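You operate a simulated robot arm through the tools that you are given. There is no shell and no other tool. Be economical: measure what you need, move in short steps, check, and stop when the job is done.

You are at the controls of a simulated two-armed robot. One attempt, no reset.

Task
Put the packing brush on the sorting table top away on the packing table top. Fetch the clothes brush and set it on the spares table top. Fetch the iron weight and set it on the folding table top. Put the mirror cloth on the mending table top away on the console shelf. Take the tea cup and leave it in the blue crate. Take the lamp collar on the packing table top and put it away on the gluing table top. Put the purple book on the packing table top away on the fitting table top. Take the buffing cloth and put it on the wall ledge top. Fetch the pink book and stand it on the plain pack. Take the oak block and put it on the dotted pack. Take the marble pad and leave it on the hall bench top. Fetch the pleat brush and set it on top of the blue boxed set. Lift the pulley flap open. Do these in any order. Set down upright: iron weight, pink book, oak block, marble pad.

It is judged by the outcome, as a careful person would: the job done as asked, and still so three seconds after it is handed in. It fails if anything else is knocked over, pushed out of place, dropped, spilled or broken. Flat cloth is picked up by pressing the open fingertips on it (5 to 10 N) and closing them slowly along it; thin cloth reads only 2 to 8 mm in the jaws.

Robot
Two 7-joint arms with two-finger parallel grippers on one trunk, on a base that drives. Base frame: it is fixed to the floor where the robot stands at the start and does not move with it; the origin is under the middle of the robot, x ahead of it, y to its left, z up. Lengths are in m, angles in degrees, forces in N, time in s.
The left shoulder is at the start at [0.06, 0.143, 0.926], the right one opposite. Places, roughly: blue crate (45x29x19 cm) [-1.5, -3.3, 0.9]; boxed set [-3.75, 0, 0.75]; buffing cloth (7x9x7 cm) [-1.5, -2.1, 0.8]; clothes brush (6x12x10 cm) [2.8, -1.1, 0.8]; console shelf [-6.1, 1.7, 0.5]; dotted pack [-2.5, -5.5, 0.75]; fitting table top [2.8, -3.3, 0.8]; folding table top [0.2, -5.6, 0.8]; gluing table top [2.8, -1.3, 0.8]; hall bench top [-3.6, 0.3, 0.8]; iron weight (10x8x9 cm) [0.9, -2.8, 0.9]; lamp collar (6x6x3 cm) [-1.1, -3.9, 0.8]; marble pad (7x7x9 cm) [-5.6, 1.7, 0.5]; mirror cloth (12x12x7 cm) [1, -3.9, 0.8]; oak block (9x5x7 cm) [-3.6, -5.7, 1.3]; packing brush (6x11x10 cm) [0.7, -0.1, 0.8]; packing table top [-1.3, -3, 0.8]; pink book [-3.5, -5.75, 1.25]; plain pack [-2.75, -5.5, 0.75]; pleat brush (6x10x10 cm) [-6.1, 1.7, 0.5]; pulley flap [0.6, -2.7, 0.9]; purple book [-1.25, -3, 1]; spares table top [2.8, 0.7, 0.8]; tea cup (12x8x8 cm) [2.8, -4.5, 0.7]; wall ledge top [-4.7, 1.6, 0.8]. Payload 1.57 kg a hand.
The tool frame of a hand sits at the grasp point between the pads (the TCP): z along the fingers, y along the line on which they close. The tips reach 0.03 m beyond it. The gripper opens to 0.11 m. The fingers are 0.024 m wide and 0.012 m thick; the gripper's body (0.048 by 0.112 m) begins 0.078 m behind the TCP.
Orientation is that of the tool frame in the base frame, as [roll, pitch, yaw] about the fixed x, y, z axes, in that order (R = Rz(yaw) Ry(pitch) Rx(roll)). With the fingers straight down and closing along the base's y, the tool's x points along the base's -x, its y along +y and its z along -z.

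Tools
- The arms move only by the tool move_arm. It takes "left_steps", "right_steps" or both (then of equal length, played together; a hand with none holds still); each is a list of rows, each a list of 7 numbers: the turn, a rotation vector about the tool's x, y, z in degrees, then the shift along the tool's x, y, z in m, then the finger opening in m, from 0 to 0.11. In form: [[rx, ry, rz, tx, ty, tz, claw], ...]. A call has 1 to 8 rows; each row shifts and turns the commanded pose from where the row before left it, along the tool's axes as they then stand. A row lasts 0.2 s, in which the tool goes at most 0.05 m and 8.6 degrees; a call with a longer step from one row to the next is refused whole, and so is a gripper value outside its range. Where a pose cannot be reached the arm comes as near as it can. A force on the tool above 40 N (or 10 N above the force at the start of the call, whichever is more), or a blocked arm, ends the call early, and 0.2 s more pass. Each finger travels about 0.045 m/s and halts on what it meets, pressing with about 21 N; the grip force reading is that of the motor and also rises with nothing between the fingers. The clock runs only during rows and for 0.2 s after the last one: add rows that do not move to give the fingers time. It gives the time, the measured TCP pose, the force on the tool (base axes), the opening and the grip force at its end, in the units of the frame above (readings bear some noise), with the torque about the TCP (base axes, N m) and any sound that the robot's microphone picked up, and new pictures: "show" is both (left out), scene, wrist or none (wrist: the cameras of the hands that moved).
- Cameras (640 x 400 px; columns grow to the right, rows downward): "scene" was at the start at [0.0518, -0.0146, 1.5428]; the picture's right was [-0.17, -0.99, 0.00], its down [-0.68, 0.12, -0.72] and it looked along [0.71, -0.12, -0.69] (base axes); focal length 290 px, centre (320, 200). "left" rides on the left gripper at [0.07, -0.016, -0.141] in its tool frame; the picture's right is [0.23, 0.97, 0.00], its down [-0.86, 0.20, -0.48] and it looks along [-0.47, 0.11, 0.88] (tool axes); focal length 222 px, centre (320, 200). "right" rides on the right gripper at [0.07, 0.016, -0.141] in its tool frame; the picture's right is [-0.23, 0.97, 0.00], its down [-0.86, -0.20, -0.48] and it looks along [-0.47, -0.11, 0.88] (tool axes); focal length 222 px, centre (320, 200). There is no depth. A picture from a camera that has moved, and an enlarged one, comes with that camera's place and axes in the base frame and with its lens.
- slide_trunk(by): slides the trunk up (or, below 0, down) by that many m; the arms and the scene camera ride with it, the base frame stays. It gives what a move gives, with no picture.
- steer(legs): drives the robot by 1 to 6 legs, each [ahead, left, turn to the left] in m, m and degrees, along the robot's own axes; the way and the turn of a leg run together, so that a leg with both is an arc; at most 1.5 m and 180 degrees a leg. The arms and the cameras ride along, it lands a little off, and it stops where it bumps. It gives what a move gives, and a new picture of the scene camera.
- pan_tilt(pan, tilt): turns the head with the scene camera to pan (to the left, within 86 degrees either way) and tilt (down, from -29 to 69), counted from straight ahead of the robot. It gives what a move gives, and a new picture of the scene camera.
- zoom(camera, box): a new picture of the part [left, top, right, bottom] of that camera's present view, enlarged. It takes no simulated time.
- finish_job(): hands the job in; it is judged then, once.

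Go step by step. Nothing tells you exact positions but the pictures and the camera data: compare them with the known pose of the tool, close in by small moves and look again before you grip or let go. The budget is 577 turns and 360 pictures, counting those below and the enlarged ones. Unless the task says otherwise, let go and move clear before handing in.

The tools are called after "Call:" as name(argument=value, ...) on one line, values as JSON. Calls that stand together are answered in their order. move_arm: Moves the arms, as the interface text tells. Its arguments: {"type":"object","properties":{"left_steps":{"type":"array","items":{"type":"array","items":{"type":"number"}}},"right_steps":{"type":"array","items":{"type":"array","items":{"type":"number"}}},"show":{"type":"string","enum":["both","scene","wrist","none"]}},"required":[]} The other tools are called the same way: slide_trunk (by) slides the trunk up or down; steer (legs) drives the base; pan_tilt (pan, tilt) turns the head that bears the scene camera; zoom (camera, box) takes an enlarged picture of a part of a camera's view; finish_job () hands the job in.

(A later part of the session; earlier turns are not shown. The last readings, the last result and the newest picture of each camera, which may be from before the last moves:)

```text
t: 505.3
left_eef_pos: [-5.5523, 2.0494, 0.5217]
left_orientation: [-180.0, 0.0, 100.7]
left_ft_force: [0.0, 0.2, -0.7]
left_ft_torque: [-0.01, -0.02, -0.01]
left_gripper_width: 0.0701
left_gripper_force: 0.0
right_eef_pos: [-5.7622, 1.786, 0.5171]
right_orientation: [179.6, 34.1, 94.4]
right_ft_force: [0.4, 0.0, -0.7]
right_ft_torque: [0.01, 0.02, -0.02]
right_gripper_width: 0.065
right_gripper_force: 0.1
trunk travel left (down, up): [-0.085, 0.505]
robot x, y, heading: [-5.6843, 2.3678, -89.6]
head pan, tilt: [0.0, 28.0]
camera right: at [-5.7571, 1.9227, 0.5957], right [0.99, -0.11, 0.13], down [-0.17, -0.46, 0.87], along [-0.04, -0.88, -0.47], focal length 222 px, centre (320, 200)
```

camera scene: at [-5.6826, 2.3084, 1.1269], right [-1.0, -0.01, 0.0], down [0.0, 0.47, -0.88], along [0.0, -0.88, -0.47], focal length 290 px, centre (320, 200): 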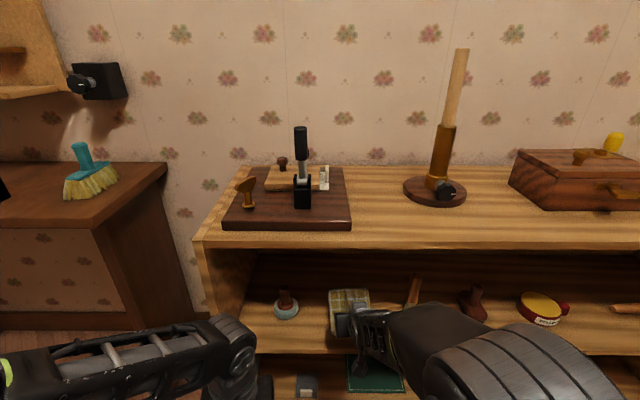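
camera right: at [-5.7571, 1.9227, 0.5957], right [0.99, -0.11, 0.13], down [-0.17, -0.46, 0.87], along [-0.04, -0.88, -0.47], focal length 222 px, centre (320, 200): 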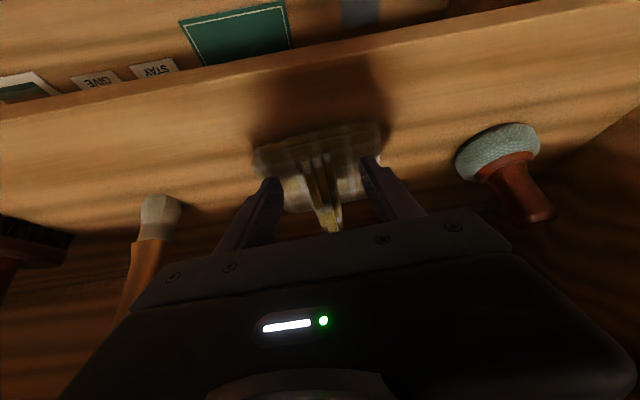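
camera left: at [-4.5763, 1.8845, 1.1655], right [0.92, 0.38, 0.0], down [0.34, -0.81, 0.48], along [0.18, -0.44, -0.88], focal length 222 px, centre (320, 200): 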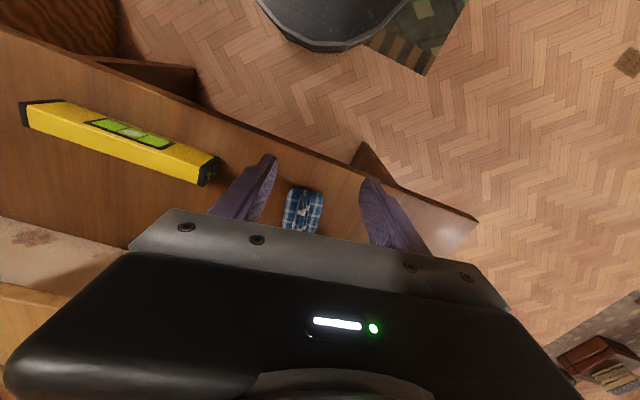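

The mirror cloth lies flat on the shelf. Lift slightly and back out.

Call:
move_arm(right_steps=[[0, 0, 0, 0, 0, -0.02, 0.08], [0, 0, 0, 0, 0, -0.02, 0.08], [0, 0, 0, 0.02, 0, -0.02, 0.08]], show="none")

Call:
steer(legs=[[-0.25, 0, 0]])

Call:
zoom(camera="scene", box=[140, 180, 540, 300])

```text
t: 506.1
left_eef_pos: [-5.5522, 2.0506, 0.5226]
left_orientation: [180.0, -0.1, 100.6]
left_ft_force: [-0.2, 0.2, 0.3]
left_ft_torque: [0.0, -0.02, 0.02]
left_gripper_width: 0.07
left_gripper_force: 0.1
right_eef_pos: [-5.7687, 1.8362, 0.555]
right_orientation: [179.7, 34.0, 94.4]
right_ft_force: [-0.6, -0.3, -0.1]
right_ft_torque: [-0.01, 0.0, -0.01]
right_gripper_width: 0.0802
right_gripper_force: 0.1
trunk travel left (down, up): [-0.085, 0.505]
robot x, y, heading: [-5.6837, 2.3687, -89.4]
head pan, tilt: [0.0, 28.0]
```

```text
t: 507.9
left_eef_pos: [-5.5538, 2.2992, 0.5219]
left_orientation: [179.9, 0.0, 100.8]
left_ft_force: [0.0, -0.3, 0.5]
left_ft_torque: [-0.02, 0.0, 0.0]
left_gripper_width: 0.0701
left_gripper_force: 0.0
right_eef_pos: [-5.7674, 2.0843, 0.555]
right_orientation: [179.6, 34.1, 94.5]
right_ft_force: [0.2, -0.2, -0.5]
right_ft_torque: [0.0, 0.0, -0.01]
right_gripper_width: 0.0803
right_gripper_force: 0.0
trunk travel left (down, up): [-0.085, 0.505]
robot x, y, heading: [-5.6841, 2.6187, -89.8]
head pan, tilt: [0.0, 28.0]
camera scene: at [-5.6841, 2.5548, 1.1264], right [-1.0, -0.01, 0.0], down [0.0, 0.47, -0.88], along [0.01, -0.88, -0.47], focal length 290 px, centre (320, 200)
```

scene: 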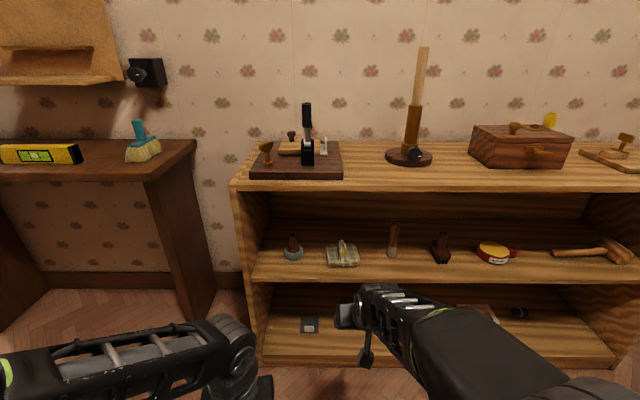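

```text
1.60 times, centred on (340, 240) of scene
camera zoom: at [-5.6841, 2.5548, 1.1264], right [-1.0, -0.01, 0.0], down [0.0, 0.47, -0.88], along [0.01, -0.88, -0.47], focal length 464 px, centre (288, 136)
```

zoom: 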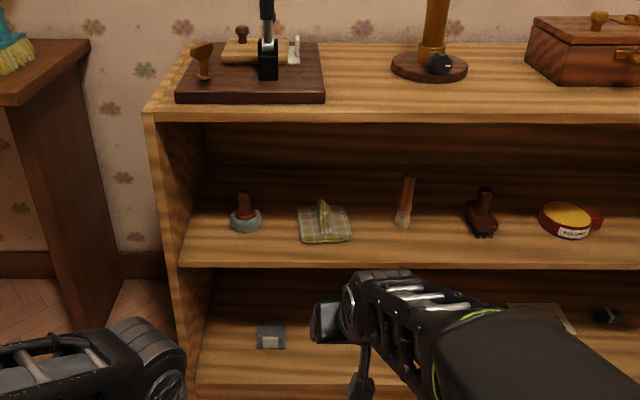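

Now the pleat brush with the right hand: tilt further towards horizontal, lower, and strafe in line.

Call:
move_arm(right_steps=[[0, -8, 0, 0, 0, 0, 0.1], [0, -8, 0, 0, 0, 0, 0.11], [0, -8, 0, 0, 0, 0, 0.11], [0, -7, 0, 0, 0, 0, 0.11], [0, 0, 0, 0.03, 0, 0.0135, 0.11], [0, 0, 0, 0.027, 0, 0.0125, 0.11], [0, 0, 0, 0, 0, 0, 0.11]], show="none")

Call:
steer(legs=[[0, -0.34, -0.2], [0.2, 0, 0]])

Call:
zoom(camera="right", box=[0, 0, 640, 400])

```text
t: 509.5
left_eef_pos: [-5.5529, 2.2986, 0.5211]
left_orientation: [-180.0, 0.0, 100.8]
left_ft_force: [0.2, -0.4, -0.3]
left_ft_torque: [0.03, -0.01, -0.02]
left_gripper_width: 0.0697
left_gripper_force: 0.0
right_eef_pos: [-5.7688, 2.0852, 0.4913]
right_orientation: [179.2, 65.2, 94.0]
right_ft_force: [0.0, 0.1, 0.3]
right_ft_torque: [-0.04, 0.01, 0.02]
right_gripper_width: 0.1098
right_gripper_force: 0.0
trunk travel left (down, up): [-0.085, 0.505]
robot x, y, heading: [-5.6856, 2.6151, -89.6]
head pan, tilt: [0.0, 28.0]
```

```text
t: 512.9
left_eef_pos: [-5.8907, 2.0912, 0.522]
left_orientation: [180.0, 0.0, 100.9]
left_ft_force: [0.0, 0.1, 0.2]
left_ft_torque: [-0.01, 0.01, 0.03]
left_gripper_width: 0.0703
left_gripper_force: 0.1
right_eef_pos: [-6.1072, 1.8773, 0.4909]
right_orientation: [179.2, 65.1, 94.2]
right_ft_force: [0.3, 1.4, -0.1]
right_ft_torque: [-0.01, -0.02, 0.03]
right_gripper_width: 0.1099
right_gripper_force: 0.0
trunk travel left (down, up): [-0.085, 0.505]
robot x, y, heading: [-6.0243, 2.4093, -89.6]
head pan, tilt: [0.0, 28.0]
camera scene: at [-6.0229, 2.3476, 1.1264], right [-1.0, -0.01, 0.0], down [0.0, 0.47, -0.88], along [0.01, -0.88, -0.47], focal length 290 px, centre (320, 200)
```

scene: 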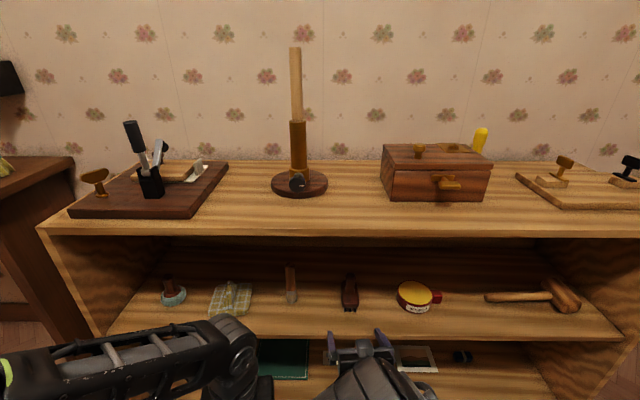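

```text
1.00 times, centred on (320, 200) of right
camera zoom: at [-6.1035, 2.0347, 0.4878], right [0.98, -0.01, 0.21], down [-0.21, 0.06, 0.98], along [-0.03, -1.0, 0.05], focal length 222 px, centre (320, 200)
```

zoom: 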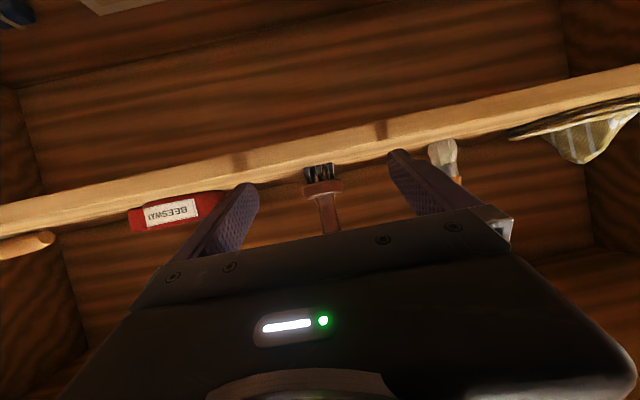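

Well lined up with the brush. Drive forward 0.12, then extend.

Call:
steer(legs=[[0.12, 0, 0]])

Call:
move_arm(right_steps=[[0, 0, 0, -0.0115, 0, 0.0245, 0.11], [0, 0, 0, -0.0115, 0, 0.0245, 0.11], [0, 0, 0, 0, 0, 0, 0.11]], show="wrist")

```text
t: 514.2
left_eef_pos: [-5.8899, 1.9723, 0.5214]
left_orientation: [-180.0, 0.0, 101.0]
left_ft_force: [0.0, 0.1, -1.0]
left_ft_torque: [-0.01, -0.03, -0.01]
left_gripper_width: 0.0701
left_gripper_force: 0.1
right_eef_pos: [-6.1044, 1.7563, 0.4911]
right_orientation: [179.2, 65.1, 94.2]
right_ft_force: [0.7, -0.7, -0.5]
right_ft_torque: [0.01, 0.0, 0.0]
right_gripper_width: 0.11
right_gripper_force: 0.1
trunk travel left (down, up): [-0.085, 0.505]
robot x, y, heading: [-6.0258, 2.289, -89.3]
head pan, tilt: [0.0, 28.0]
camera scene: at [-6.0217, 2.2268, 1.1264], right [-1.0, -0.01, 0.0], down [0.0, 0.47, -0.88], along [0.01, -0.88, -0.47], focal length 290 px, centre (320, 200)
```

scene: 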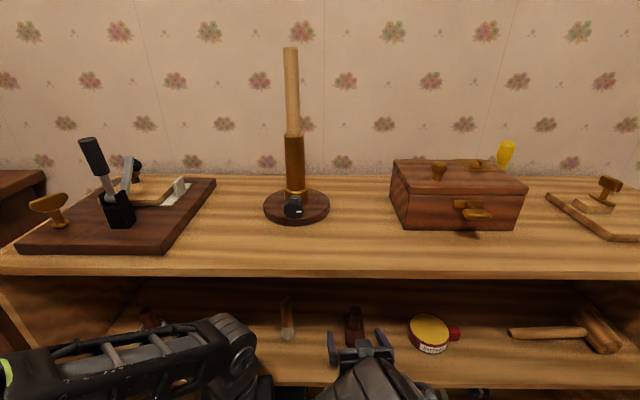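

```text
t: 515.0
left_eef_pos: [-5.8889, 1.9707, 0.5218]
left_orientation: [180.0, 0.0, 100.9]
left_ft_force: [0.4, 1.1, -0.6]
left_ft_torque: [0.03, 0.0, 0.01]
left_gripper_width: 0.07
left_gripper_force: 0.1
right_eef_pos: [-6.1009, 1.7022, 0.4933]
right_orientation: [179.2, 65.0, 94.3]
right_ft_force: [-1.0, 0.0, -0.4]
right_ft_torque: [-0.01, 0.03, 0.02]
right_gripper_width: 0.1102
right_gripper_force: 0.0
trunk travel left (down, up): [-0.085, 0.505]
robot x, y, heading: [-6.0252, 2.29, -89.6]
head pan, tilt: [0.0, 28.0]
camera right: at [-6.0972, 1.8598, 0.4892], right [0.98, -0.01, 0.21], down [-0.21, 0.06, 0.98], along [-0.02, -1.0, 0.05], focal length 222 px, centre (320, 200)
```

right: 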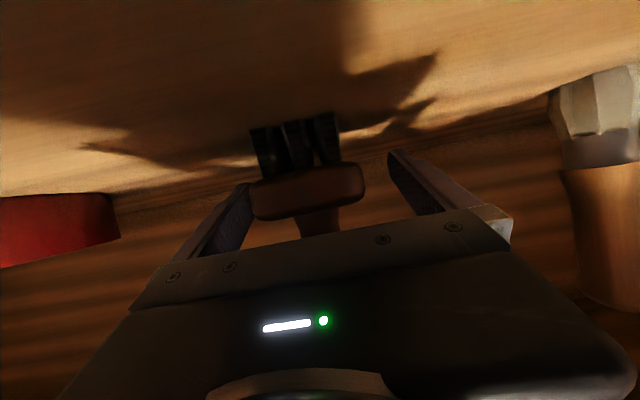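

Call:
move_arm(right_steps=[[0, 0, 0, 0, 0, 0, 0.08], [0, 0, 0, 0, 0, 0, 0.05], [0, 0, 0, 0, 0, 0, 0.03], [0, 0, 0, 0, 0, 0, 0.0], [0, 0, 0, 0, 0, 0, 0.0], [0, 0, 0, 0, 0, 0, 0.0]], show="wrist")

```text
t: 516.4
left_eef_pos: [-5.8905, 1.9709, 0.521]
left_orientation: [180.0, 0.0, 101.0]
left_ft_force: [-0.5, -0.5, 0.2]
left_ft_torque: [-0.02, 0.03, -0.02]
left_gripper_width: 0.0696
left_gripper_force: 0.0
right_eef_pos: [-6.1001, 1.703, 0.4923]
right_orientation: [179.3, 65.1, 94.3]
right_ft_force: [0.7, 0.2, 1.3]
right_ft_torque: [-0.01, 0.06, -0.01]
right_gripper_width: 0.0498
right_gripper_force: 21.1
trunk travel left (down, up): [-0.085, 0.505]
robot x, y, heading: [-6.0239, 2.2876, -89.4]
head pan, tilt: [0.0, 28.0]
camera right: at [-6.097, 1.8599, 0.4894], right [0.98, -0.01, 0.21], down [-0.21, 0.06, 0.98], along [-0.02, -1.0, 0.05], focal length 222 px, centre (320, 200)
```

right: 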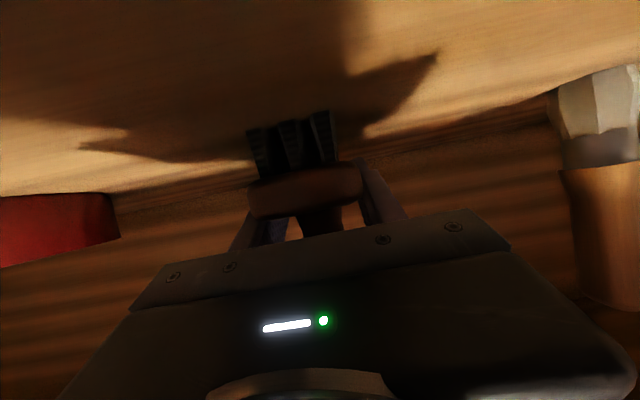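

Gripped (50 mm). Lift 4 cm and back out.

Call:
move_arm(right_steps=[[0, 0, 0, -0.009, 0, -0.004, 0.0], [0, 0, 0, -0.018, 0, -0.0085, 0.0], [0, 0, 0, -0.018, 0, -0.0085, 0.0], [0, 0, 0, 0, 0, 0, 0.0]], show="none")

Call:
steer(legs=[[-0.35, 0, 0]])

Call:
zoom(camera="right", box=[0, 0, 640, 400])

```text
t: 517.4
left_eef_pos: [-5.8904, 1.9719, 0.5226]
left_orientation: [-179.9, 0.0, 101.0]
left_ft_force: [-1.0, -1.1, 0.0]
left_ft_torque: [-0.01, -0.03, 0.02]
left_gripper_width: 0.0701
left_gripper_force: 0.2
right_eef_pos: [-6.0986, 1.7024, 0.5411]
right_orientation: [179.4, 65.0, 94.3]
right_ft_force: [0.3, 0.2, -1.8]
right_ft_torque: [-0.04, 0.01, 0.0]
right_gripper_width: 0.0497
right_gripper_force: 20.9
trunk travel left (down, up): [-0.085, 0.505]
robot x, y, heading: [-6.0192, 2.2893, -89.4]
head pan, tilt: [0.0, 28.0]
```

```text
t: 519.7
left_eef_pos: [-5.8935, 2.3283, 0.522]
left_orientation: [-180.0, 0.0, 100.8]
left_ft_force: [0.3, -0.3, -0.7]
left_ft_torque: [-0.04, 0.0, -0.02]
left_gripper_width: 0.0699
left_gripper_force: 0.2
right_eef_pos: [-6.1034, 2.0581, 0.5422]
right_orientation: [179.3, 65.1, 94.2]
right_ft_force: [0.0, -0.2, -1.0]
right_ft_torque: [-0.03, -0.03, 0.04]
right_gripper_width: 0.0496
right_gripper_force: 21.1
trunk travel left (down, up): [-0.085, 0.505]
robot x, y, heading: [-6.0291, 2.6456, -89.2]
head pan, tilt: [0.0, 28.0]
camera scene: at [-6.0253, 2.5832, 1.1264], right [-1.0, -0.01, 0.0], down [0.0, 0.47, -0.88], along [0.01, -0.88, -0.47], focal length 290 px, centre (320, 200)
```

scene: 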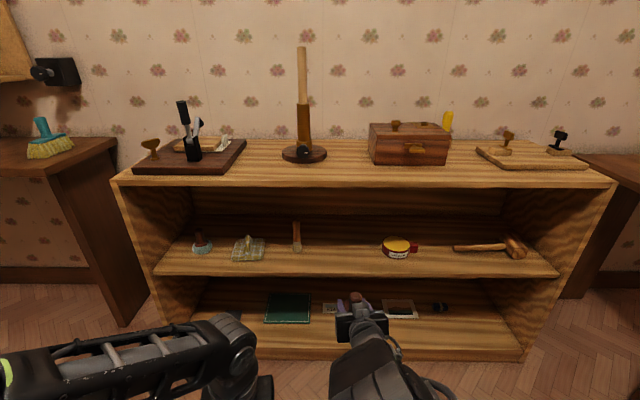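

```text
1.00 times, centred on (320, 200) of right
camera zoom: at [-6.1005, 2.216, 0.538], right [0.98, -0.01, 0.21], down [-0.21, 0.06, 0.98], along [-0.02, -1.0, 0.05], focal length 222 px, centre (320, 200)
```

zoom: 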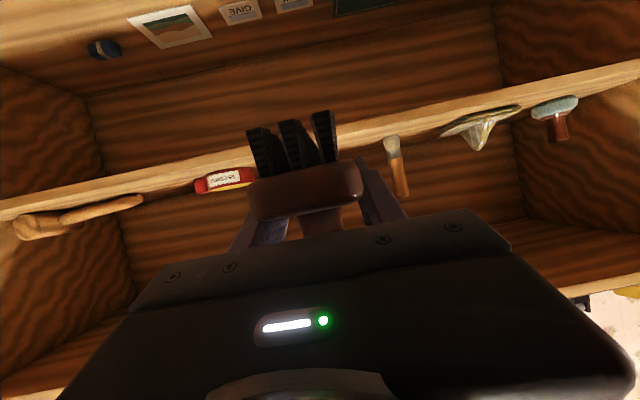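

Pleat brush secured. Now prepare the left hand: extend, straighten yaw and tilt forward for the marble pad.

Call:
move_arm(left_steps=[[0, 0, 5.4, -0.04, 0, 0, 0.09], [0, 0, 5.4, -0.04, 0, 0, 0.1], [0, -8.5, 0, -0.04, 0, 0, 0.1], [0, -8.5, 0, -0.02, 0, 0, 0.1], [0, -8.5, 0, 0, 0, 0, 0.1], [0, -8.5, 0, 0, 0, 0, 0.1], [0, -8.5, 0, 0, 0, 0, 0.1], [0, -8.5, 0, 0, 0, 0, 0.1]], show="none")

Call:
move_arm(left_steps=[[0, -8.5, 0, 0, 0, 0, 0.1], [0, -5.5, 0, 0, 0, 0, 0.1], [0, 0, 0, 0, 0, 0, 0.1]], show="none")

```text
t: 521.5
left_eef_pos: [-5.8897, 2.1571, 0.5325]
left_orientation: [179.8, 51.1, 90.2]
left_ft_force: [0.0, 0.6, 0.1]
left_ft_torque: [0.02, 0.0, 0.01]
left_gripper_width: 0.1002
left_gripper_force: 0.1
left hand out of reach, approached as far as the arm can: row 7, 8
right_eef_pos: [-6.1027, 2.0582, 0.5403]
right_orientation: [179.2, 65.1, 94.4]
right_ft_force: [0.2, 0.2, -0.5]
right_ft_torque: [0.0, 0.03, -0.01]
right_gripper_width: 0.0499
right_gripper_force: 21.2
trunk travel left (down, up): [-0.085, 0.505]
robot x, y, heading: [-6.0278, 2.6424, -89.6]
head pan, tilt: [0.0, 28.0]
```

```text
t: 522.3
left_eef_pos: [-5.9002, 2.1236, 0.5357]
left_orientation: [179.9, 65.0, 90.1]
left_ft_force: [0.6, 0.1, 0.6]
left_ft_torque: [0.0, 0.0, -0.01]
left_gripper_width: 0.1003
left_gripper_force: 0.0
left hand out of reach, approached as far as the arm can: row 1, 2
right_eef_pos: [-6.1024, 2.0583, 0.5394]
right_orientation: [179.2, 65.2, 94.3]
right_ft_force: [-0.6, -0.1, -2.0]
right_ft_torque: [-0.03, 0.03, 0.03]
right_gripper_width: 0.0497
right_gripper_force: 20.8
trunk travel left (down, up): [-0.085, 0.505]
robot x, y, heading: [-6.0237, 2.6473, -89.3]
head pan, tilt: [0.0, 28.0]
```

Call:
move_arm(right_steps=[[0, 0, 0, 0.016, 0, -0.034, 0.0], [0, 0, 0, 0.016, 0, -0.034, 0.0], [0, 0, 0, 0.016, 0, -0.034, 0.0], [0, 0, 0, 0.015, 0, -0.034, 0.0], [0, 0, 0, 0, 0, 0, 0.0]], show="none")

Call:
steer(legs=[[0, 0.32, -0.5], [0.2, 0, 0]])

Call:
zoom(camera="left", box=[0, 0, 640, 400])

```text
t: 523.5
left_eef_pos: [-5.8986, 2.1239, 0.5344]
left_orientation: [179.9, 64.9, 90.2]
left_ft_force: [0.0, 0.4, 0.5]
left_ft_torque: [0.0, 0.01, 0.02]
left_gripper_width: 0.0999
left_gripper_force: 0.0
right_eef_pos: [-6.0867, 2.1384, 0.5466]
right_orientation: [179.3, 65.0, 94.3]
right_ft_force: [0.3, 0.6, -1.4]
right_ft_torque: [-0.02, -0.01, 0.01]
right_gripper_width: 0.0498
right_gripper_force: 21.5
right hand out of reach, approached as far as the arm can: row 2, 3, 4
trunk travel left (down, up): [-0.085, 0.505]
robot x, y, heading: [-6.0253, 2.648, -89.4]
head pan, tilt: [0.0, 28.0]
```

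```text
t: 526.8
left_eef_pos: [-5.5847, 1.9195, 0.5346]
left_orientation: [179.9, 65.0, 89.2]
left_ft_force: [0.0, 0.1, 0.3]
left_ft_torque: [-0.03, 0.01, -0.03]
left_gripper_width: 0.1001
left_gripper_force: 0.2
right_eef_pos: [-5.7716, 1.9394, 0.5465]
right_orientation: [179.5, 65.0, 93.6]
right_ft_force: [0.1, 0.2, -1.2]
right_ft_torque: [-0.04, 0.0, -0.01]
right_gripper_width: 0.0497
right_gripper_force: 20.8
trunk travel left (down, up): [-0.085, 0.505]
robot x, y, heading: [-5.7039, 2.4414, -89.8]
head pan, tilt: [0.0, 28.0]
camera scene: at [-5.7039, 2.3825, 1.1264], right [-1.0, 0.0, 0.0], down [0.0, 0.47, -0.88], along [0.0, -0.88, -0.47], focal length 290 px, centre (320, 200)
```

scene: 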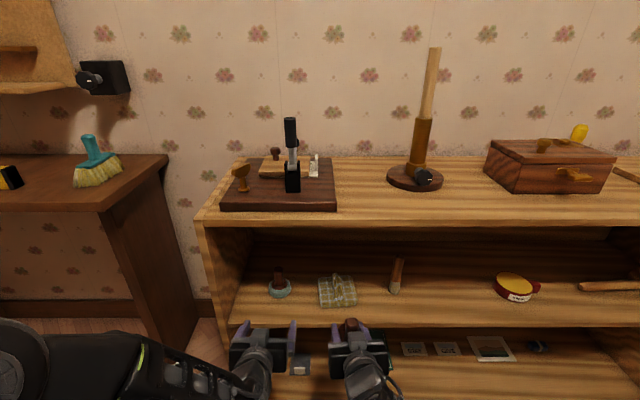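

```text
1.00 times, centred on (320, 200) of left
camera zoom: at [-5.6006, 2.0779, 0.5324], right [0.97, 0.09, -0.2], down [0.2, 0.07, 0.98], along [0.1, -0.99, 0.05], focal length 222 px, centre (320, 200)
```

zoom: 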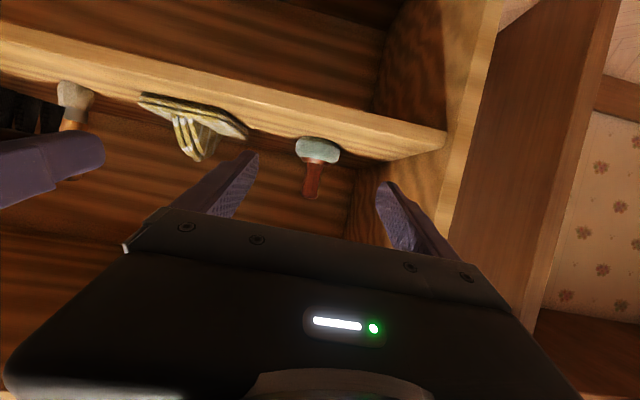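

The marble pad's knob is at x≈-5.584, z≈0.52. I'll raise the brush a little, then drive in 5 cm.

Call:
move_arm(right_steps=[[0, 0, 0, -0.0226, 0, -0.0106, 0.0], [0, 0, 0, -0.0226, 0, -0.0106, 0.0], [0, 0, 0, 0, 0, 0, 0.0]], left_steps=[[0, 0, 0, 0, 0, 0, 0.07], [0, 0, 0, 0, 0, 0, 0.06], [0, 0, 0, 0, 0, 0, 0.06]], show="none")

Call:
steer(legs=[[0.05, 0, 0]])

Call:
move_arm(left_steps=[[0, 0, 0, -0.0115, 0, 0.028, 0.06], [0, 0, 0, -0.0115, 0, 0.028, 0.06], [0, 0, 0, -0.0115, 0, 0.028, 0.06], [0, 0, 0, 0, 0, 0, 0.06]], show="wrist")

```text
t: 527.6
left_eef_pos: [-5.5842, 1.9196, 0.5356]
left_orientation: [179.8, 64.9, 89.3]
left_ft_force: [0.5, -0.6, 0.3]
left_ft_torque: [-0.03, 0.02, -0.02]
left_gripper_width: 0.06
left_gripper_force: 0.1
right_eef_pos: [-5.7742, 1.9384, 0.5964]
right_orientation: [179.4, 65.0, 93.5]
right_ft_force: [-0.2, 0.1, -1.5]
right_ft_torque: [-0.01, 0.02, 0.03]
right_gripper_width: 0.0498
right_gripper_force: 22.0
trunk travel left (down, up): [-0.085, 0.505]
robot x, y, heading: [-5.7044, 2.44, -89.9]
head pan, tilt: [0.0, 28.0]
```

```text
t: 528.5
left_eef_pos: [-5.5846, 1.8699, 0.5351]
left_orientation: [179.9, 65.0, 89.4]
left_ft_force: [-0.3, -0.4, 0.1]
left_ft_torque: [-0.02, 0.03, -0.02]
left_gripper_width: 0.06
left_gripper_force: 0.1
right_eef_pos: [-5.7741, 1.8877, 0.5969]
right_orientation: [179.4, 64.9, 93.5]
right_ft_force: [-0.3, 0.6, -1.7]
right_ft_torque: [-0.06, 0.0, 0.02]
right_gripper_width: 0.0497
right_gripper_force: 21.2
trunk travel left (down, up): [-0.085, 0.505]
robot x, y, heading: [-5.7039, 2.3962, -90.2]
head pan, tilt: [0.0, 28.0]
camera scene: at [-5.7041, 2.3324, 1.1264], right [-1.0, 0.0, 0.0], down [0.0, 0.47, -0.88], along [0.0, -0.88, -0.47], focal length 290 px, centre (320, 200)
```

scene: 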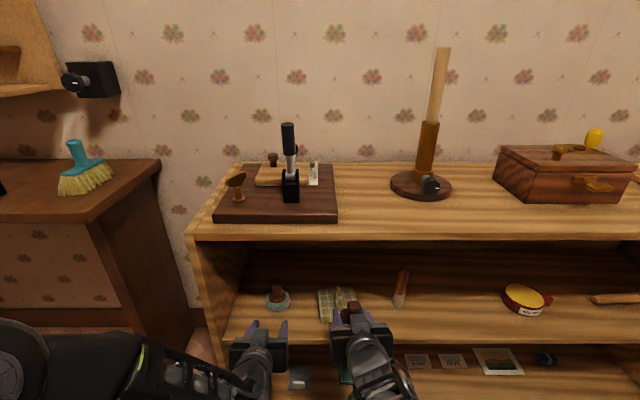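

```text
t: 529.5
left_eef_pos: [-5.5873, 1.7805, 0.5293]
left_orientation: [180.0, 64.9, 89.3]
left_ft_force: [0.1, 1.1, 0.0]
left_ft_torque: [-0.02, -0.01, -0.02]
left_gripper_width: 0.06
left_gripper_force: 0.0
right_eef_pos: [-5.7743, 1.8876, 0.5977]
right_orientation: [179.4, 65.0, 93.4]
right_ft_force: [-0.4, -0.6, -1.5]
right_ft_torque: [-0.04, 0.01, 0.03]
right_gripper_width: 0.05
right_gripper_force: 21.3
trunk travel left (down, up): [-0.085, 0.505]
robot x, y, heading: [-5.7058, 2.3933, -90.4]
head pan, tilt: [0.0, 28.0]
camera left: at [-5.6024, 1.9379, 0.5267], right [0.97, 0.09, -0.2], down [0.2, 0.07, 0.98], along [0.1, -0.99, 0.05], focal length 222 px, centre (320, 200)
```

left: 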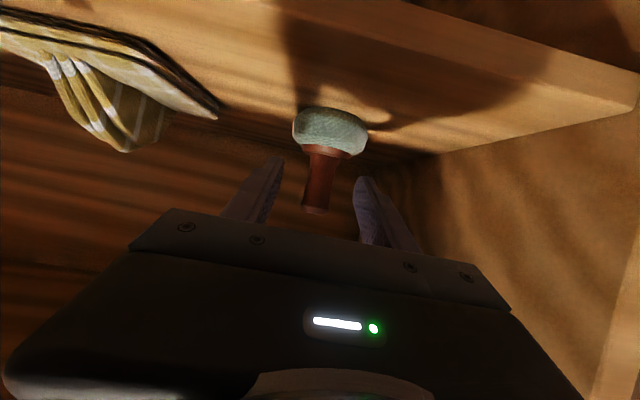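

Call:
move_arm(left_steps=[[0, 0, 0, -0.0135, 0.001, 0.029, 0.06], [0, 0, 0, -0.0135, 0.001, 0.029, 0.06], [0, 0, 0, 0, 0, 0, 0.06]], show="wrist")

```text
t: 530.3
left_eef_pos: [-5.5842, 1.716, 0.5279]
left_orientation: [180.0, 65.0, 89.3]
left_ft_force: [0.0, -0.7, 0.0]
left_ft_torque: [0.04, 0.01, 0.02]
left_gripper_width: 0.0599
left_gripper_force: 0.0
right_eef_pos: [-5.7738, 1.8881, 0.5968]
right_orientation: [179.4, 64.9, 93.5]
right_ft_force: [1.3, 1.4, -1.7]
right_ft_torque: [-0.01, 0.01, 0.01]
right_gripper_width: 0.0499
right_gripper_force: 21.0
trunk travel left (down, up): [-0.085, 0.505]
robot x, y, heading: [-5.7049, 2.3945, -90.3]
head pan, tilt: [0.0, 28.0]
camera left: at [-5.6, 1.8728, 0.5268], right [0.97, 0.09, -0.2], down [0.2, 0.07, 0.98], along [0.1, -0.99, 0.05], focal length 222 px, centre (320, 200)
```

left: 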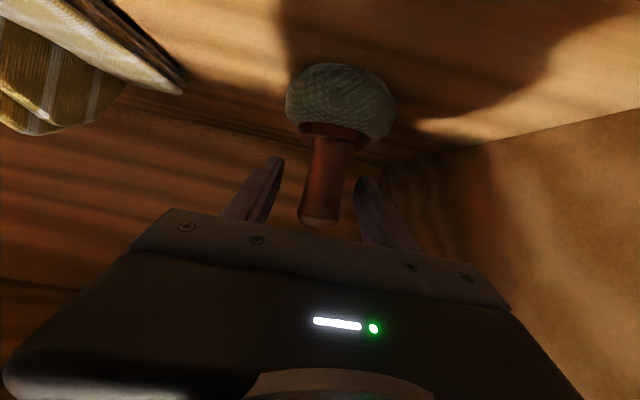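

Knob between the pads. Close and lift.

Call:
move_arm(left_steps=[[0, 0, 0, 0, 0, 0, 0.04], [0, 0, 0, 0, 0, 0, 0.02], [0, 0, 0, 0, 0, 0, 0.0], [0, 0, 0, 0, 0, 0, 0.0], [0, 0, 0, 0, 0, 0, 0.0]], show="wrist")

```text
t: 531.5
left_eef_pos: [-5.5856, 1.7161, 0.5289]
left_orientation: [179.8, 64.9, 89.4]
left_ft_force: [-0.3, -0.6, -0.9]
left_ft_torque: [0.02, -0.01, 0.01]
left_gripper_width: 0.0253
left_gripper_force: 21.0
right_eef_pos: [-5.7743, 1.8877, 0.5986]
right_orientation: [179.4, 64.9, 93.5]
right_ft_force: [0.0, -0.9, -0.5]
right_ft_torque: [-0.07, 0.01, 0.0]
right_gripper_width: 0.0498
right_gripper_force: 20.4
trunk travel left (down, up): [-0.085, 0.505]
robot x, y, heading: [-5.7046, 2.3918, -89.9]
head pan, tilt: [0.0, 28.0]
camera left: at [-5.6001, 1.873, 0.5269], right [0.97, 0.09, -0.2], down [0.2, 0.07, 0.98], along [0.1, -0.99, 0.05], focal length 222 px, centre (320, 200)
```

left: 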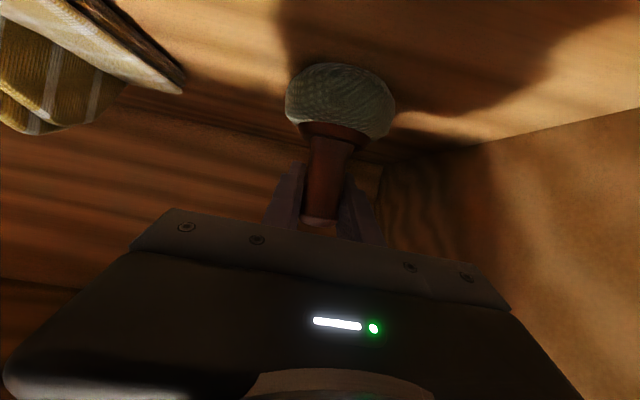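

Call:
move_arm(left_steps=[[0, 0, 0, -0.009, 0, -0.0042, 0.0], [0, 0, 0, -0.018, 0, -0.0085, 0.0], [0, 0, 0, -0.018, 0, -0.0085, 0.0], [0, 0, 0, 0, 0, 0, 0.0]], show="none")

Call:
steer(legs=[[-0.35, 0, 0]])

Call:
zoom(camera="left", box=[0, 0, 640, 400])

```text
t: 532.5
left_eef_pos: [-5.5849, 1.7153, 0.5812]
left_orientation: [179.7, 65.0, 89.3]
left_ft_force: [0.4, 0.1, -0.2]
left_ft_torque: [0.01, 0.0, 0.02]
left_gripper_width: 0.0254
left_gripper_force: 20.9
right_eef_pos: [-5.7745, 1.8881, 0.5972]
right_orientation: [179.5, 65.0, 93.5]
right_ft_force: [-0.1, 0.9, -0.7]
right_ft_torque: [-0.04, -0.01, 0.01]
right_gripper_width: 0.0497
right_gripper_force: 20.9
trunk travel left (down, up): [-0.085, 0.505]
robot x, y, heading: [-5.7047, 2.3915, -90.2]
head pan, tilt: [0.0, 28.0]
```

```text
t: 534.8
left_eef_pos: [-5.5876, 2.0643, 0.5796]
left_orientation: [-179.9, 64.9, 88.8]
left_ft_force: [-0.1, -0.1, 0.0]
left_ft_torque: [0.01, -0.03, -0.02]
left_gripper_width: 0.0256
left_gripper_force: 21.0
right_eef_pos: [-5.7752, 2.2378, 0.5978]
right_orientation: [179.4, 65.0, 93.0]
right_ft_force: [-0.1, -0.4, -1.8]
right_ft_torque: [-0.03, 0.01, 0.03]
right_gripper_width: 0.0498
right_gripper_force: 21.5
trunk travel left (down, up): [-0.085, 0.505]
robot x, y, heading: [-5.6989, 2.7445, -90.5]
head pan, tilt: [0.0, 28.0]
camera scene: at [-5.7019, 2.6812, 1.1264], right [-1.0, 0.01, 0.0], down [0.01, 0.47, -0.88], along [-0.01, -0.88, -0.47], focal length 290 px, centre (320, 200)
```

scene: 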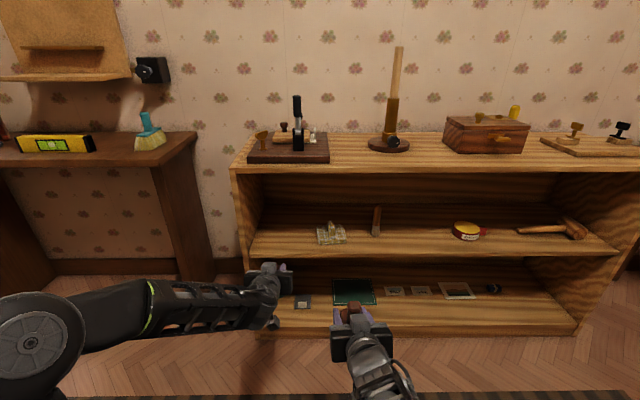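

```text
1.00 times, centred on (320, 200) of left
camera zoom: at [-5.6017, 2.2212, 0.5779], right [0.98, 0.08, -0.2], down [0.2, 0.07, 0.98], along [0.09, -0.99, 0.05], focal length 222 px, centre (320, 200)
```

zoom: 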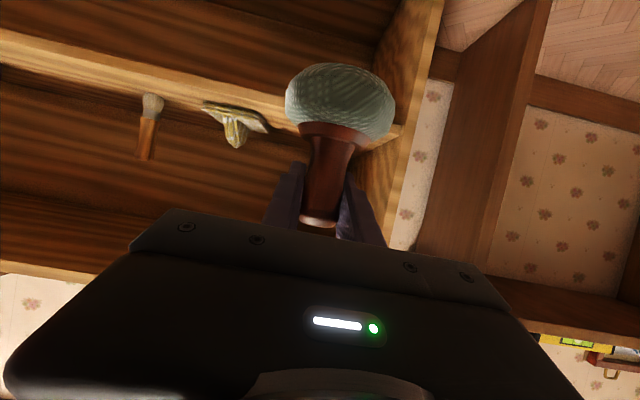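

Both items held. Raise the trunk, pull the left hand in, then turn west and back out of the room.

Call:
move_arm(left_steps=[[0, 0, 0, 0.018, 0, -0.0385, 0.0], [0, 0, 0, 0.018, 0, -0.0385, 0.0], [0, 0, 0, 0.018, 0, -0.0385, 0.0], [0, 0, 0, 0.018, 0, -0.0385, 0.0], [0, 0, 0, 0, 0, 0, 0.0]], show="none")

Call:
slide_trunk(by=0.45)

Call:
steer(legs=[[0, 0, -89.5], [0, 0.3, 0], [-1.4, 0, 0], [-1.4, 0, 0]])

```text
t: 536.0
left_eef_pos: [-5.5891, 2.2245, 0.583]
left_orientation: [179.8, 64.9, 88.8]
left_ft_force: [-0.3, -0.1, 0.7]
left_ft_torque: [0.01, 0.01, 0.01]
left_gripper_width: 0.0252
left_gripper_force: 21.1
left hand out of reach, approached as far as the arm can: row 4
right_eef_pos: [-5.7757, 2.2374, 0.598]
right_orientation: [179.3, 65.0, 93.0]
right_ft_force: [-0.2, -0.1, -2.5]
right_ft_torque: [-0.01, 0.01, -0.01]
right_gripper_width: 0.0496
right_gripper_force: 20.9
trunk travel left (down, up): [-0.085, 0.505]
robot x, y, heading: [-5.7029, 2.7449, -90.9]
head pan, tilt: [0.0, 28.0]
```

```text
refused: 0.45 is not a number from -0.4 to 0.4
```

```text
t: 552.3
left_eef_pos: [-3.9848, 2.3239, 0.5826]
left_orientation: [179.9, 64.8, -0.3]
left_ft_force: [-0.2, 0.1, -0.4]
left_ft_torque: [0.01, 0.04, 0.01]
left_gripper_width: 0.0253
left_gripper_force: 21.1
right_eef_pos: [-3.9732, 2.5107, 0.5974]
right_orientation: [179.4, 64.9, 3.9]
right_ft_force: [0.0, 0.2, -1.8]
right_ft_torque: [-0.04, 0.02, 0.01]
right_gripper_width: 0.0498
right_gripper_force: 21.2
trunk travel left (down, up): [-0.085, 0.505]
robot x, y, heading: [-3.4661, 2.445, -179.6]
head pan, tilt: [0.0, 28.0]
stopped in leg 4: the robot was blocked; the commanded pose is now the measured one
camera scene: at [-3.5276, 2.4438, 1.1264], right [0.0, 1.0, 0.0], down [0.47, 0.0, -0.88], along [-0.88, 0.0, -0.47], focal length 290 px, centre (320, 200)
```

scene: 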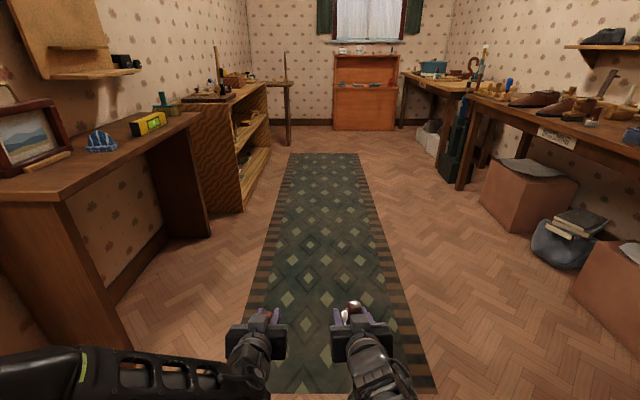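

The base got blocked from behind. I'll look towards the north side for the bin and mop.

Call:
pan_tilt(pan=-86, tilt=50)

```text
t: 553.9
left_eef_pos: [-3.9838, 2.3237, 0.5832]
left_orientation: [179.9, 64.9, -0.2]
left_ft_force: [0.8, 0.0, -0.2]
left_ft_torque: [0.01, -0.01, 0.0]
left_gripper_width: 0.0253
left_gripper_force: 21.3
right_eef_pos: [-3.9729, 2.51, 0.5963]
right_orientation: [179.4, 65.0, 3.9]
right_ft_force: [-0.2, 0.1, -1.4]
right_ft_torque: [-0.02, 0.01, 0.03]
right_gripper_width: 0.05
right_gripper_force: 20.9
trunk travel left (down, up): [-0.085, 0.505]
robot x, y, heading: [-3.4652, 2.4463, -179.8]
head pan, tilt: [-85.9, 50.0]
camera scene: at [-3.4422, 2.521, 1.0938], right [1.0, 0.08, 0.0], down [0.06, -0.76, -0.64], along [-0.05, 0.64, -0.77], focal length 290 px, centre (320, 200)
```

scene: 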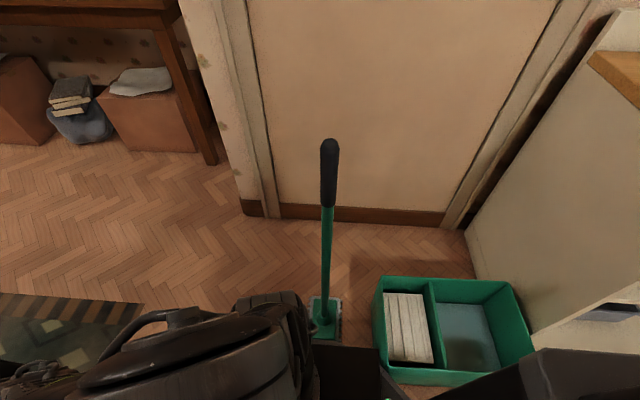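

I touched the green bin's corner; it appears not to have shifted beyond measurement error. I'll move away from it, raise the trunk, and pass further south.

Call:
steer(legs=[[0.06, 0.05, 0], [0, 0.35, 0], [-0.95, 0, 0]])

Call:
slide_trunk(by=0.4)

Call:
pan_tilt(pan=40, tilt=25)

```text
t: 561.4
left_eef_pos: [-3.0971, 1.9218, 0.5828]
left_orientation: [180.0, 64.8, 0.3]
left_ft_force: [0.5, -0.1, -0.6]
left_ft_torque: [-0.02, 0.01, 0.0]
left_gripper_width: 0.0255
left_gripper_force: 20.6
right_eef_pos: [-3.0888, 2.1091, 0.5977]
right_orientation: [179.4, 65.0, 4.4]
right_ft_force: [-0.4, 0.5, -1.1]
right_ft_torque: [-0.02, 0.03, -0.02]
right_gripper_width: 0.0498
right_gripper_force: 21.1
trunk travel left (down, up): [-0.085, 0.505]
robot x, y, heading: [-2.5799, 2.0489, -179.2]
head pan, tilt: [-85.9, 50.0]
camera scene: at [-2.5572, 2.1238, 1.0937], right [1.0, 0.08, 0.0], down [0.06, -0.76, -0.64], along [-0.05, 0.64, -0.77], focal length 290 px, centre (320, 200)
```

scene: 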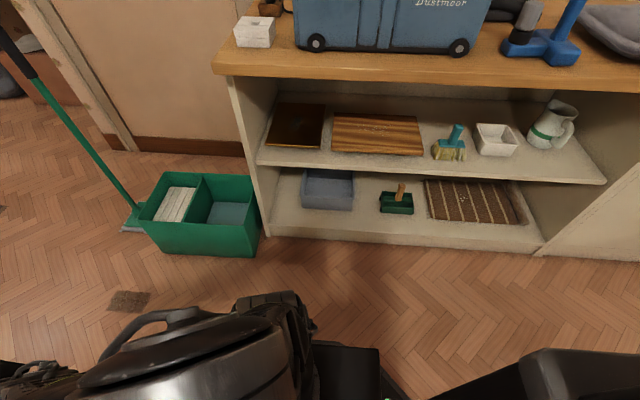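

```text
t: 565.2
left_eef_pos: [-3.0979, 1.9225, 0.9814]
left_orientation: [179.9, 64.9, 0.1]
left_ft_force: [-0.1, -0.4, -0.2]
left_ft_torque: [0.0, 0.01, -0.03]
left_gripper_width: 0.0255
left_gripper_force: 21.1
right_eef_pos: [-3.0881, 2.1091, 0.9963]
right_orientation: [179.4, 65.0, 4.4]
right_ft_force: [0.0, 0.3, -1.8]
right_ft_torque: [0.0, 0.03, 0.02]
right_gripper_width: 0.0496
right_gripper_force: 20.6
trunk travel left (down, up): [-0.485, 0.105]
robot x, y, heading: [-2.5798, 2.048, -179.2]
head pan, tilt: [-85.9, 50.0]
```

```text
t: 567.3
left_eef_pos: [-3.0981, 1.9206, 0.9815]
left_orientation: [179.9, 64.9, 0.2]
left_ft_force: [-0.1, 0.5, -0.5]
left_ft_torque: [-0.02, 0.03, -0.03]
left_gripper_width: 0.0252
left_gripper_force: 21.6
right_eef_pos: [-3.0876, 2.1096, 0.997]
right_orientation: [179.3, 65.0, 4.5]
right_ft_force: [0.0, -0.3, -1.6]
right_ft_torque: [0.02, 0.04, 0.0]
right_gripper_width: 0.0498
right_gripper_force: 20.0
trunk travel left (down, up): [-0.485, 0.105]
robot x, y, heading: [-2.5806, 2.0498, -179.4]
head pan, tilt: [40.0, 25.0]
camera scene: at [-2.6206, 1.987, 1.5312], right [-0.65, 0.76, 0.0], down [0.32, 0.28, -0.91], along [-0.69, -0.59, -0.42], focal length 290 px, centre (320, 200)
```

scene: 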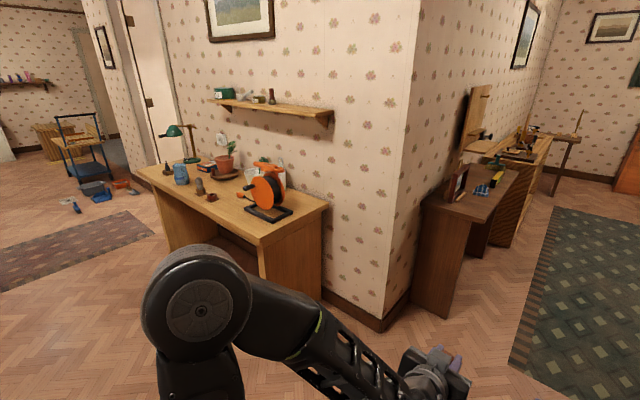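

Call:
zoom(camera="scene", box=[130, 100, 340, 230])

```text
3.05 times, centred on (235, 165) of scene
camera zoom: at [-2.6206, 1.987, 1.5312], right [-0.65, 0.76, 0.0], down [0.32, 0.28, -0.91], along [-0.69, -0.59, -0.42], focal length 884 px, centre (579, 307)
```

zoom: 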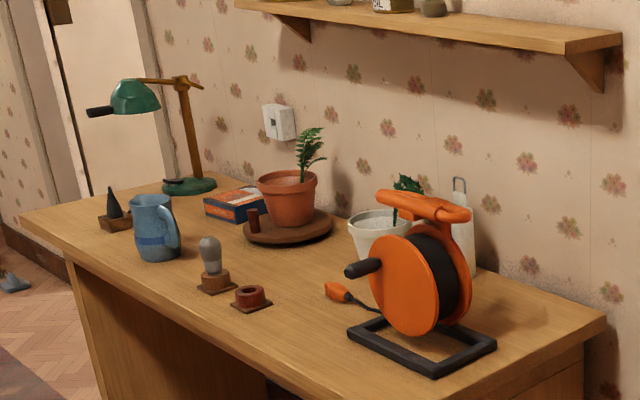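

The blue boxed set is the flat box by the plant pot at the back of the bench. Strafe south to face it.

Call:
steer(legs=[[0, 1.0, -0.6], [0, 1.0, 0]])

Call:
pan_tilt(pan=0, tilt=32)

Call:
zoom(camera="scene", box=[160, 130, 480, 330])

```text
t: 577.4
left_eef_pos: [-3.0744, -0.1048, 0.9812]
left_orientation: [180.0, 64.9, -0.1]
left_ft_force: [-0.6, -0.2, 0.1]
left_ft_torque: [-0.03, 0.0, -0.04]
left_gripper_width: 0.0254
left_gripper_force: 20.7
right_eef_pos: [-3.0642, 0.0816, 0.9968]
right_orientation: [179.4, 65.0, 4.1]
right_ft_force: [0.6, -0.4, -1.4]
right_ft_torque: [-0.01, 0.04, -0.01]
right_gripper_width: 0.0498
right_gripper_force: 21.1
trunk travel left (down, up): [-0.485, 0.105]
robot x, y, heading: [-2.56, 0.0171, -179.6]
head pan, tilt: [40.0, 25.0]
camera scene: at [-2.5975, -0.0425, 1.5312], right [-0.65, 0.76, 0.0], down [0.32, 0.27, -0.91], along [-0.69, -0.59, -0.42], focal length 290 px, centre (320, 200)
```

scene: 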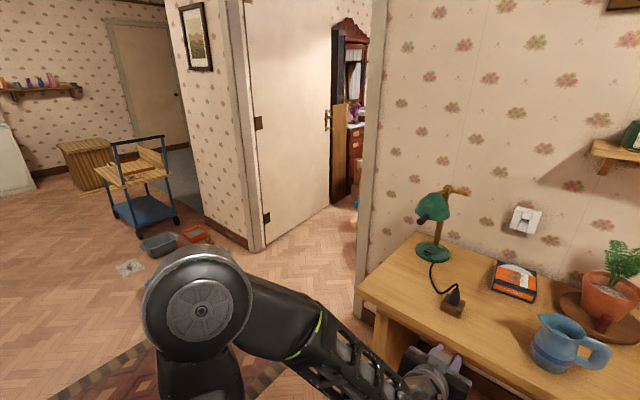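

```text
t: 578.4
left_eef_pos: [-3.0752, -0.1049, 0.982]
left_orientation: [179.9, 65.0, -0.2]
left_ft_force: [0.1, 0.0, 0.0]
left_ft_torque: [-0.02, -0.01, 0.0]
left_gripper_width: 0.0254
left_gripper_force: 21.0
right_eef_pos: [-3.0636, 0.0821, 0.9972]
right_orientation: [179.5, 65.0, 4.2]
right_ft_force: [0.9, 0.2, -1.4]
right_ft_torque: [0.01, 0.0, 0.02]
right_gripper_width: 0.0498
right_gripper_force: 20.6
trunk travel left (down, up): [-0.485, 0.105]
robot x, y, heading: [-2.5582, 0.0163, -179.7]
head pan, tilt: [0.0, 32.0]
camera scene: at [-2.617, 0.0169, 1.5201], right [-0.01, 1.0, 0.0], down [0.53, 0.0, -0.85], along [-0.85, -0.01, -0.53], focal length 290 px, centre (320, 200)
```

scene: 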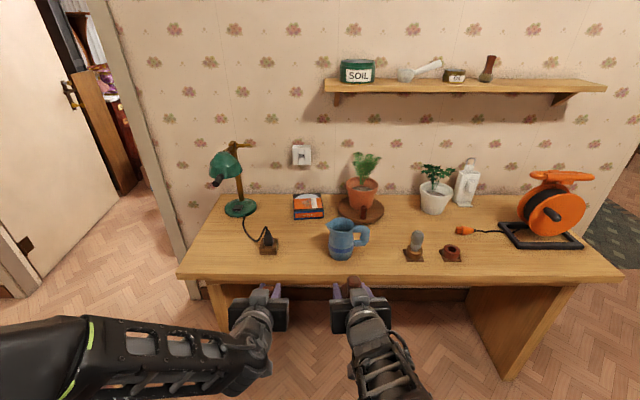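

```text
2.00 times, centred on (320, 230) of scene
camera zoom: at [-2.617, 0.0169, 1.5201], right [-0.01, 1.0, 0.0], down [0.53, 0.0, -0.85], along [-0.85, -0.01, -0.53], focal length 580 px, centre (320, 140)
```

zoom: 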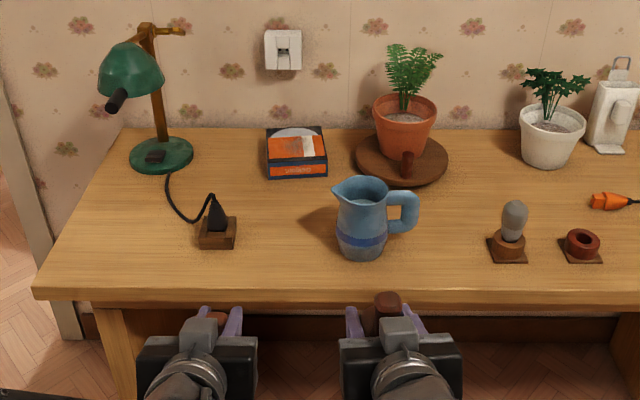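

The marble pad can go on the free front-left area of the bench at about (-3.42, -0.33); then the brush on the box at (-3.70, -0.05). Line up for the pad first.

Call:
steer(legs=[[0, 0.22, -0.3], [0.34, 0, 0]])

Call:
zoom(camera="left", box=[0, 0, 640, 400])

```text
t: 582.0
left_eef_pos: [-3.4117, -0.3265, 0.9807]
left_orientation: [179.9, 64.9, 0.0]
left_ft_force: [-0.2, 0.2, 0.0]
left_ft_torque: [-0.02, 0.0, 0.01]
left_gripper_width: 0.0255
left_gripper_force: 21.1
right_eef_pos: [-3.4013, -0.1402, 0.9961]
right_orientation: [179.3, 64.9, 4.1]
right_ft_force: [-0.1, -1.3, -1.2]
right_ft_torque: [0.01, 0.02, 0.0]
right_gripper_width: 0.0497
right_gripper_force: 20.6
trunk travel left (down, up): [-0.485, 0.105]
robot x, y, heading: [-2.8926, -0.2061, -179.4]
head pan, tilt: [0.0, 32.0]
camera scene: at [-2.9545, -0.205, 1.52], right [-0.01, 1.0, 0.0], down [0.53, 0.0, -0.85], along [-0.85, -0.01, -0.53], focal length 290 px, centre (320, 200)
```

scene: 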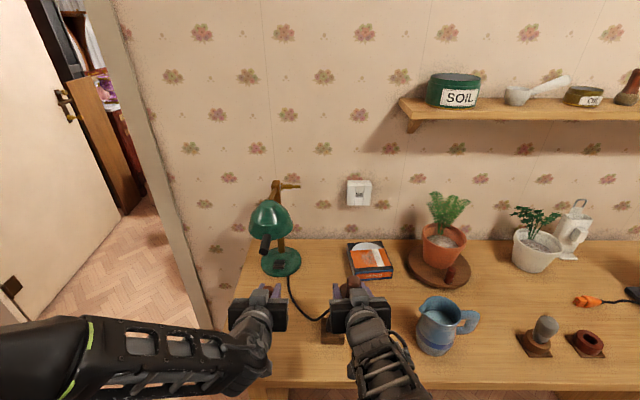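

```text
1.00 times, centred on (320, 200) of left
camera zoom: at [-3.2549, -0.3109, 0.9796], right [0.1, -0.97, -0.2], down [0.07, -0.2, 0.98], along [-0.99, -0.11, 0.05], focal length 222 px, centre (320, 200)
```

zoom: 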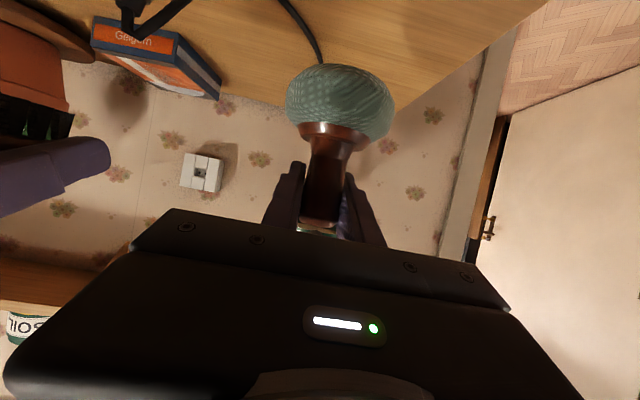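

Call:
move_arm(left_steps=[[0, 0, 0, 0.0272, 0, 0.0127, 0.0], [0, 0, 0, 0.0272, 0, 0.0127, 0.0], [0, 0, 0, 0.0136, 0, 0.0063, 0.0], [0, 0, 0, 0.0064, 0, 0.003, 0.0], [0, 0, 0, 0.0045, 0, 0.002, 0.0], [0, 0, 0, 0, 0, 0, 0.0]], show="none")

```text
t: 583.4
left_eef_pos: [-3.414, -0.3259, 0.8947]
left_orientation: [179.8, 64.9, -0.1]
left_ft_force: [-0.5, -0.2, -0.9]
left_ft_torque: [-0.02, -0.02, 0.0]
left_gripper_width: 0.0256
left_gripper_force: 20.9
left hand out of reach, approached as far as the arm can: row 1
right_eef_pos: [-3.4011, -0.1399, 0.997]
right_orientation: [179.5, 65.0, 4.1]
right_ft_force: [0.2, -0.3, 0.0]
right_ft_torque: [-0.01, 0.06, 0.0]
right_gripper_width: 0.0498
right_gripper_force: 21.5
trunk travel left (down, up): [-0.485, 0.105]
robot x, y, heading: [-2.8906, -0.2056, -179.8]
head pan, tilt: [0.0, 32.0]
```

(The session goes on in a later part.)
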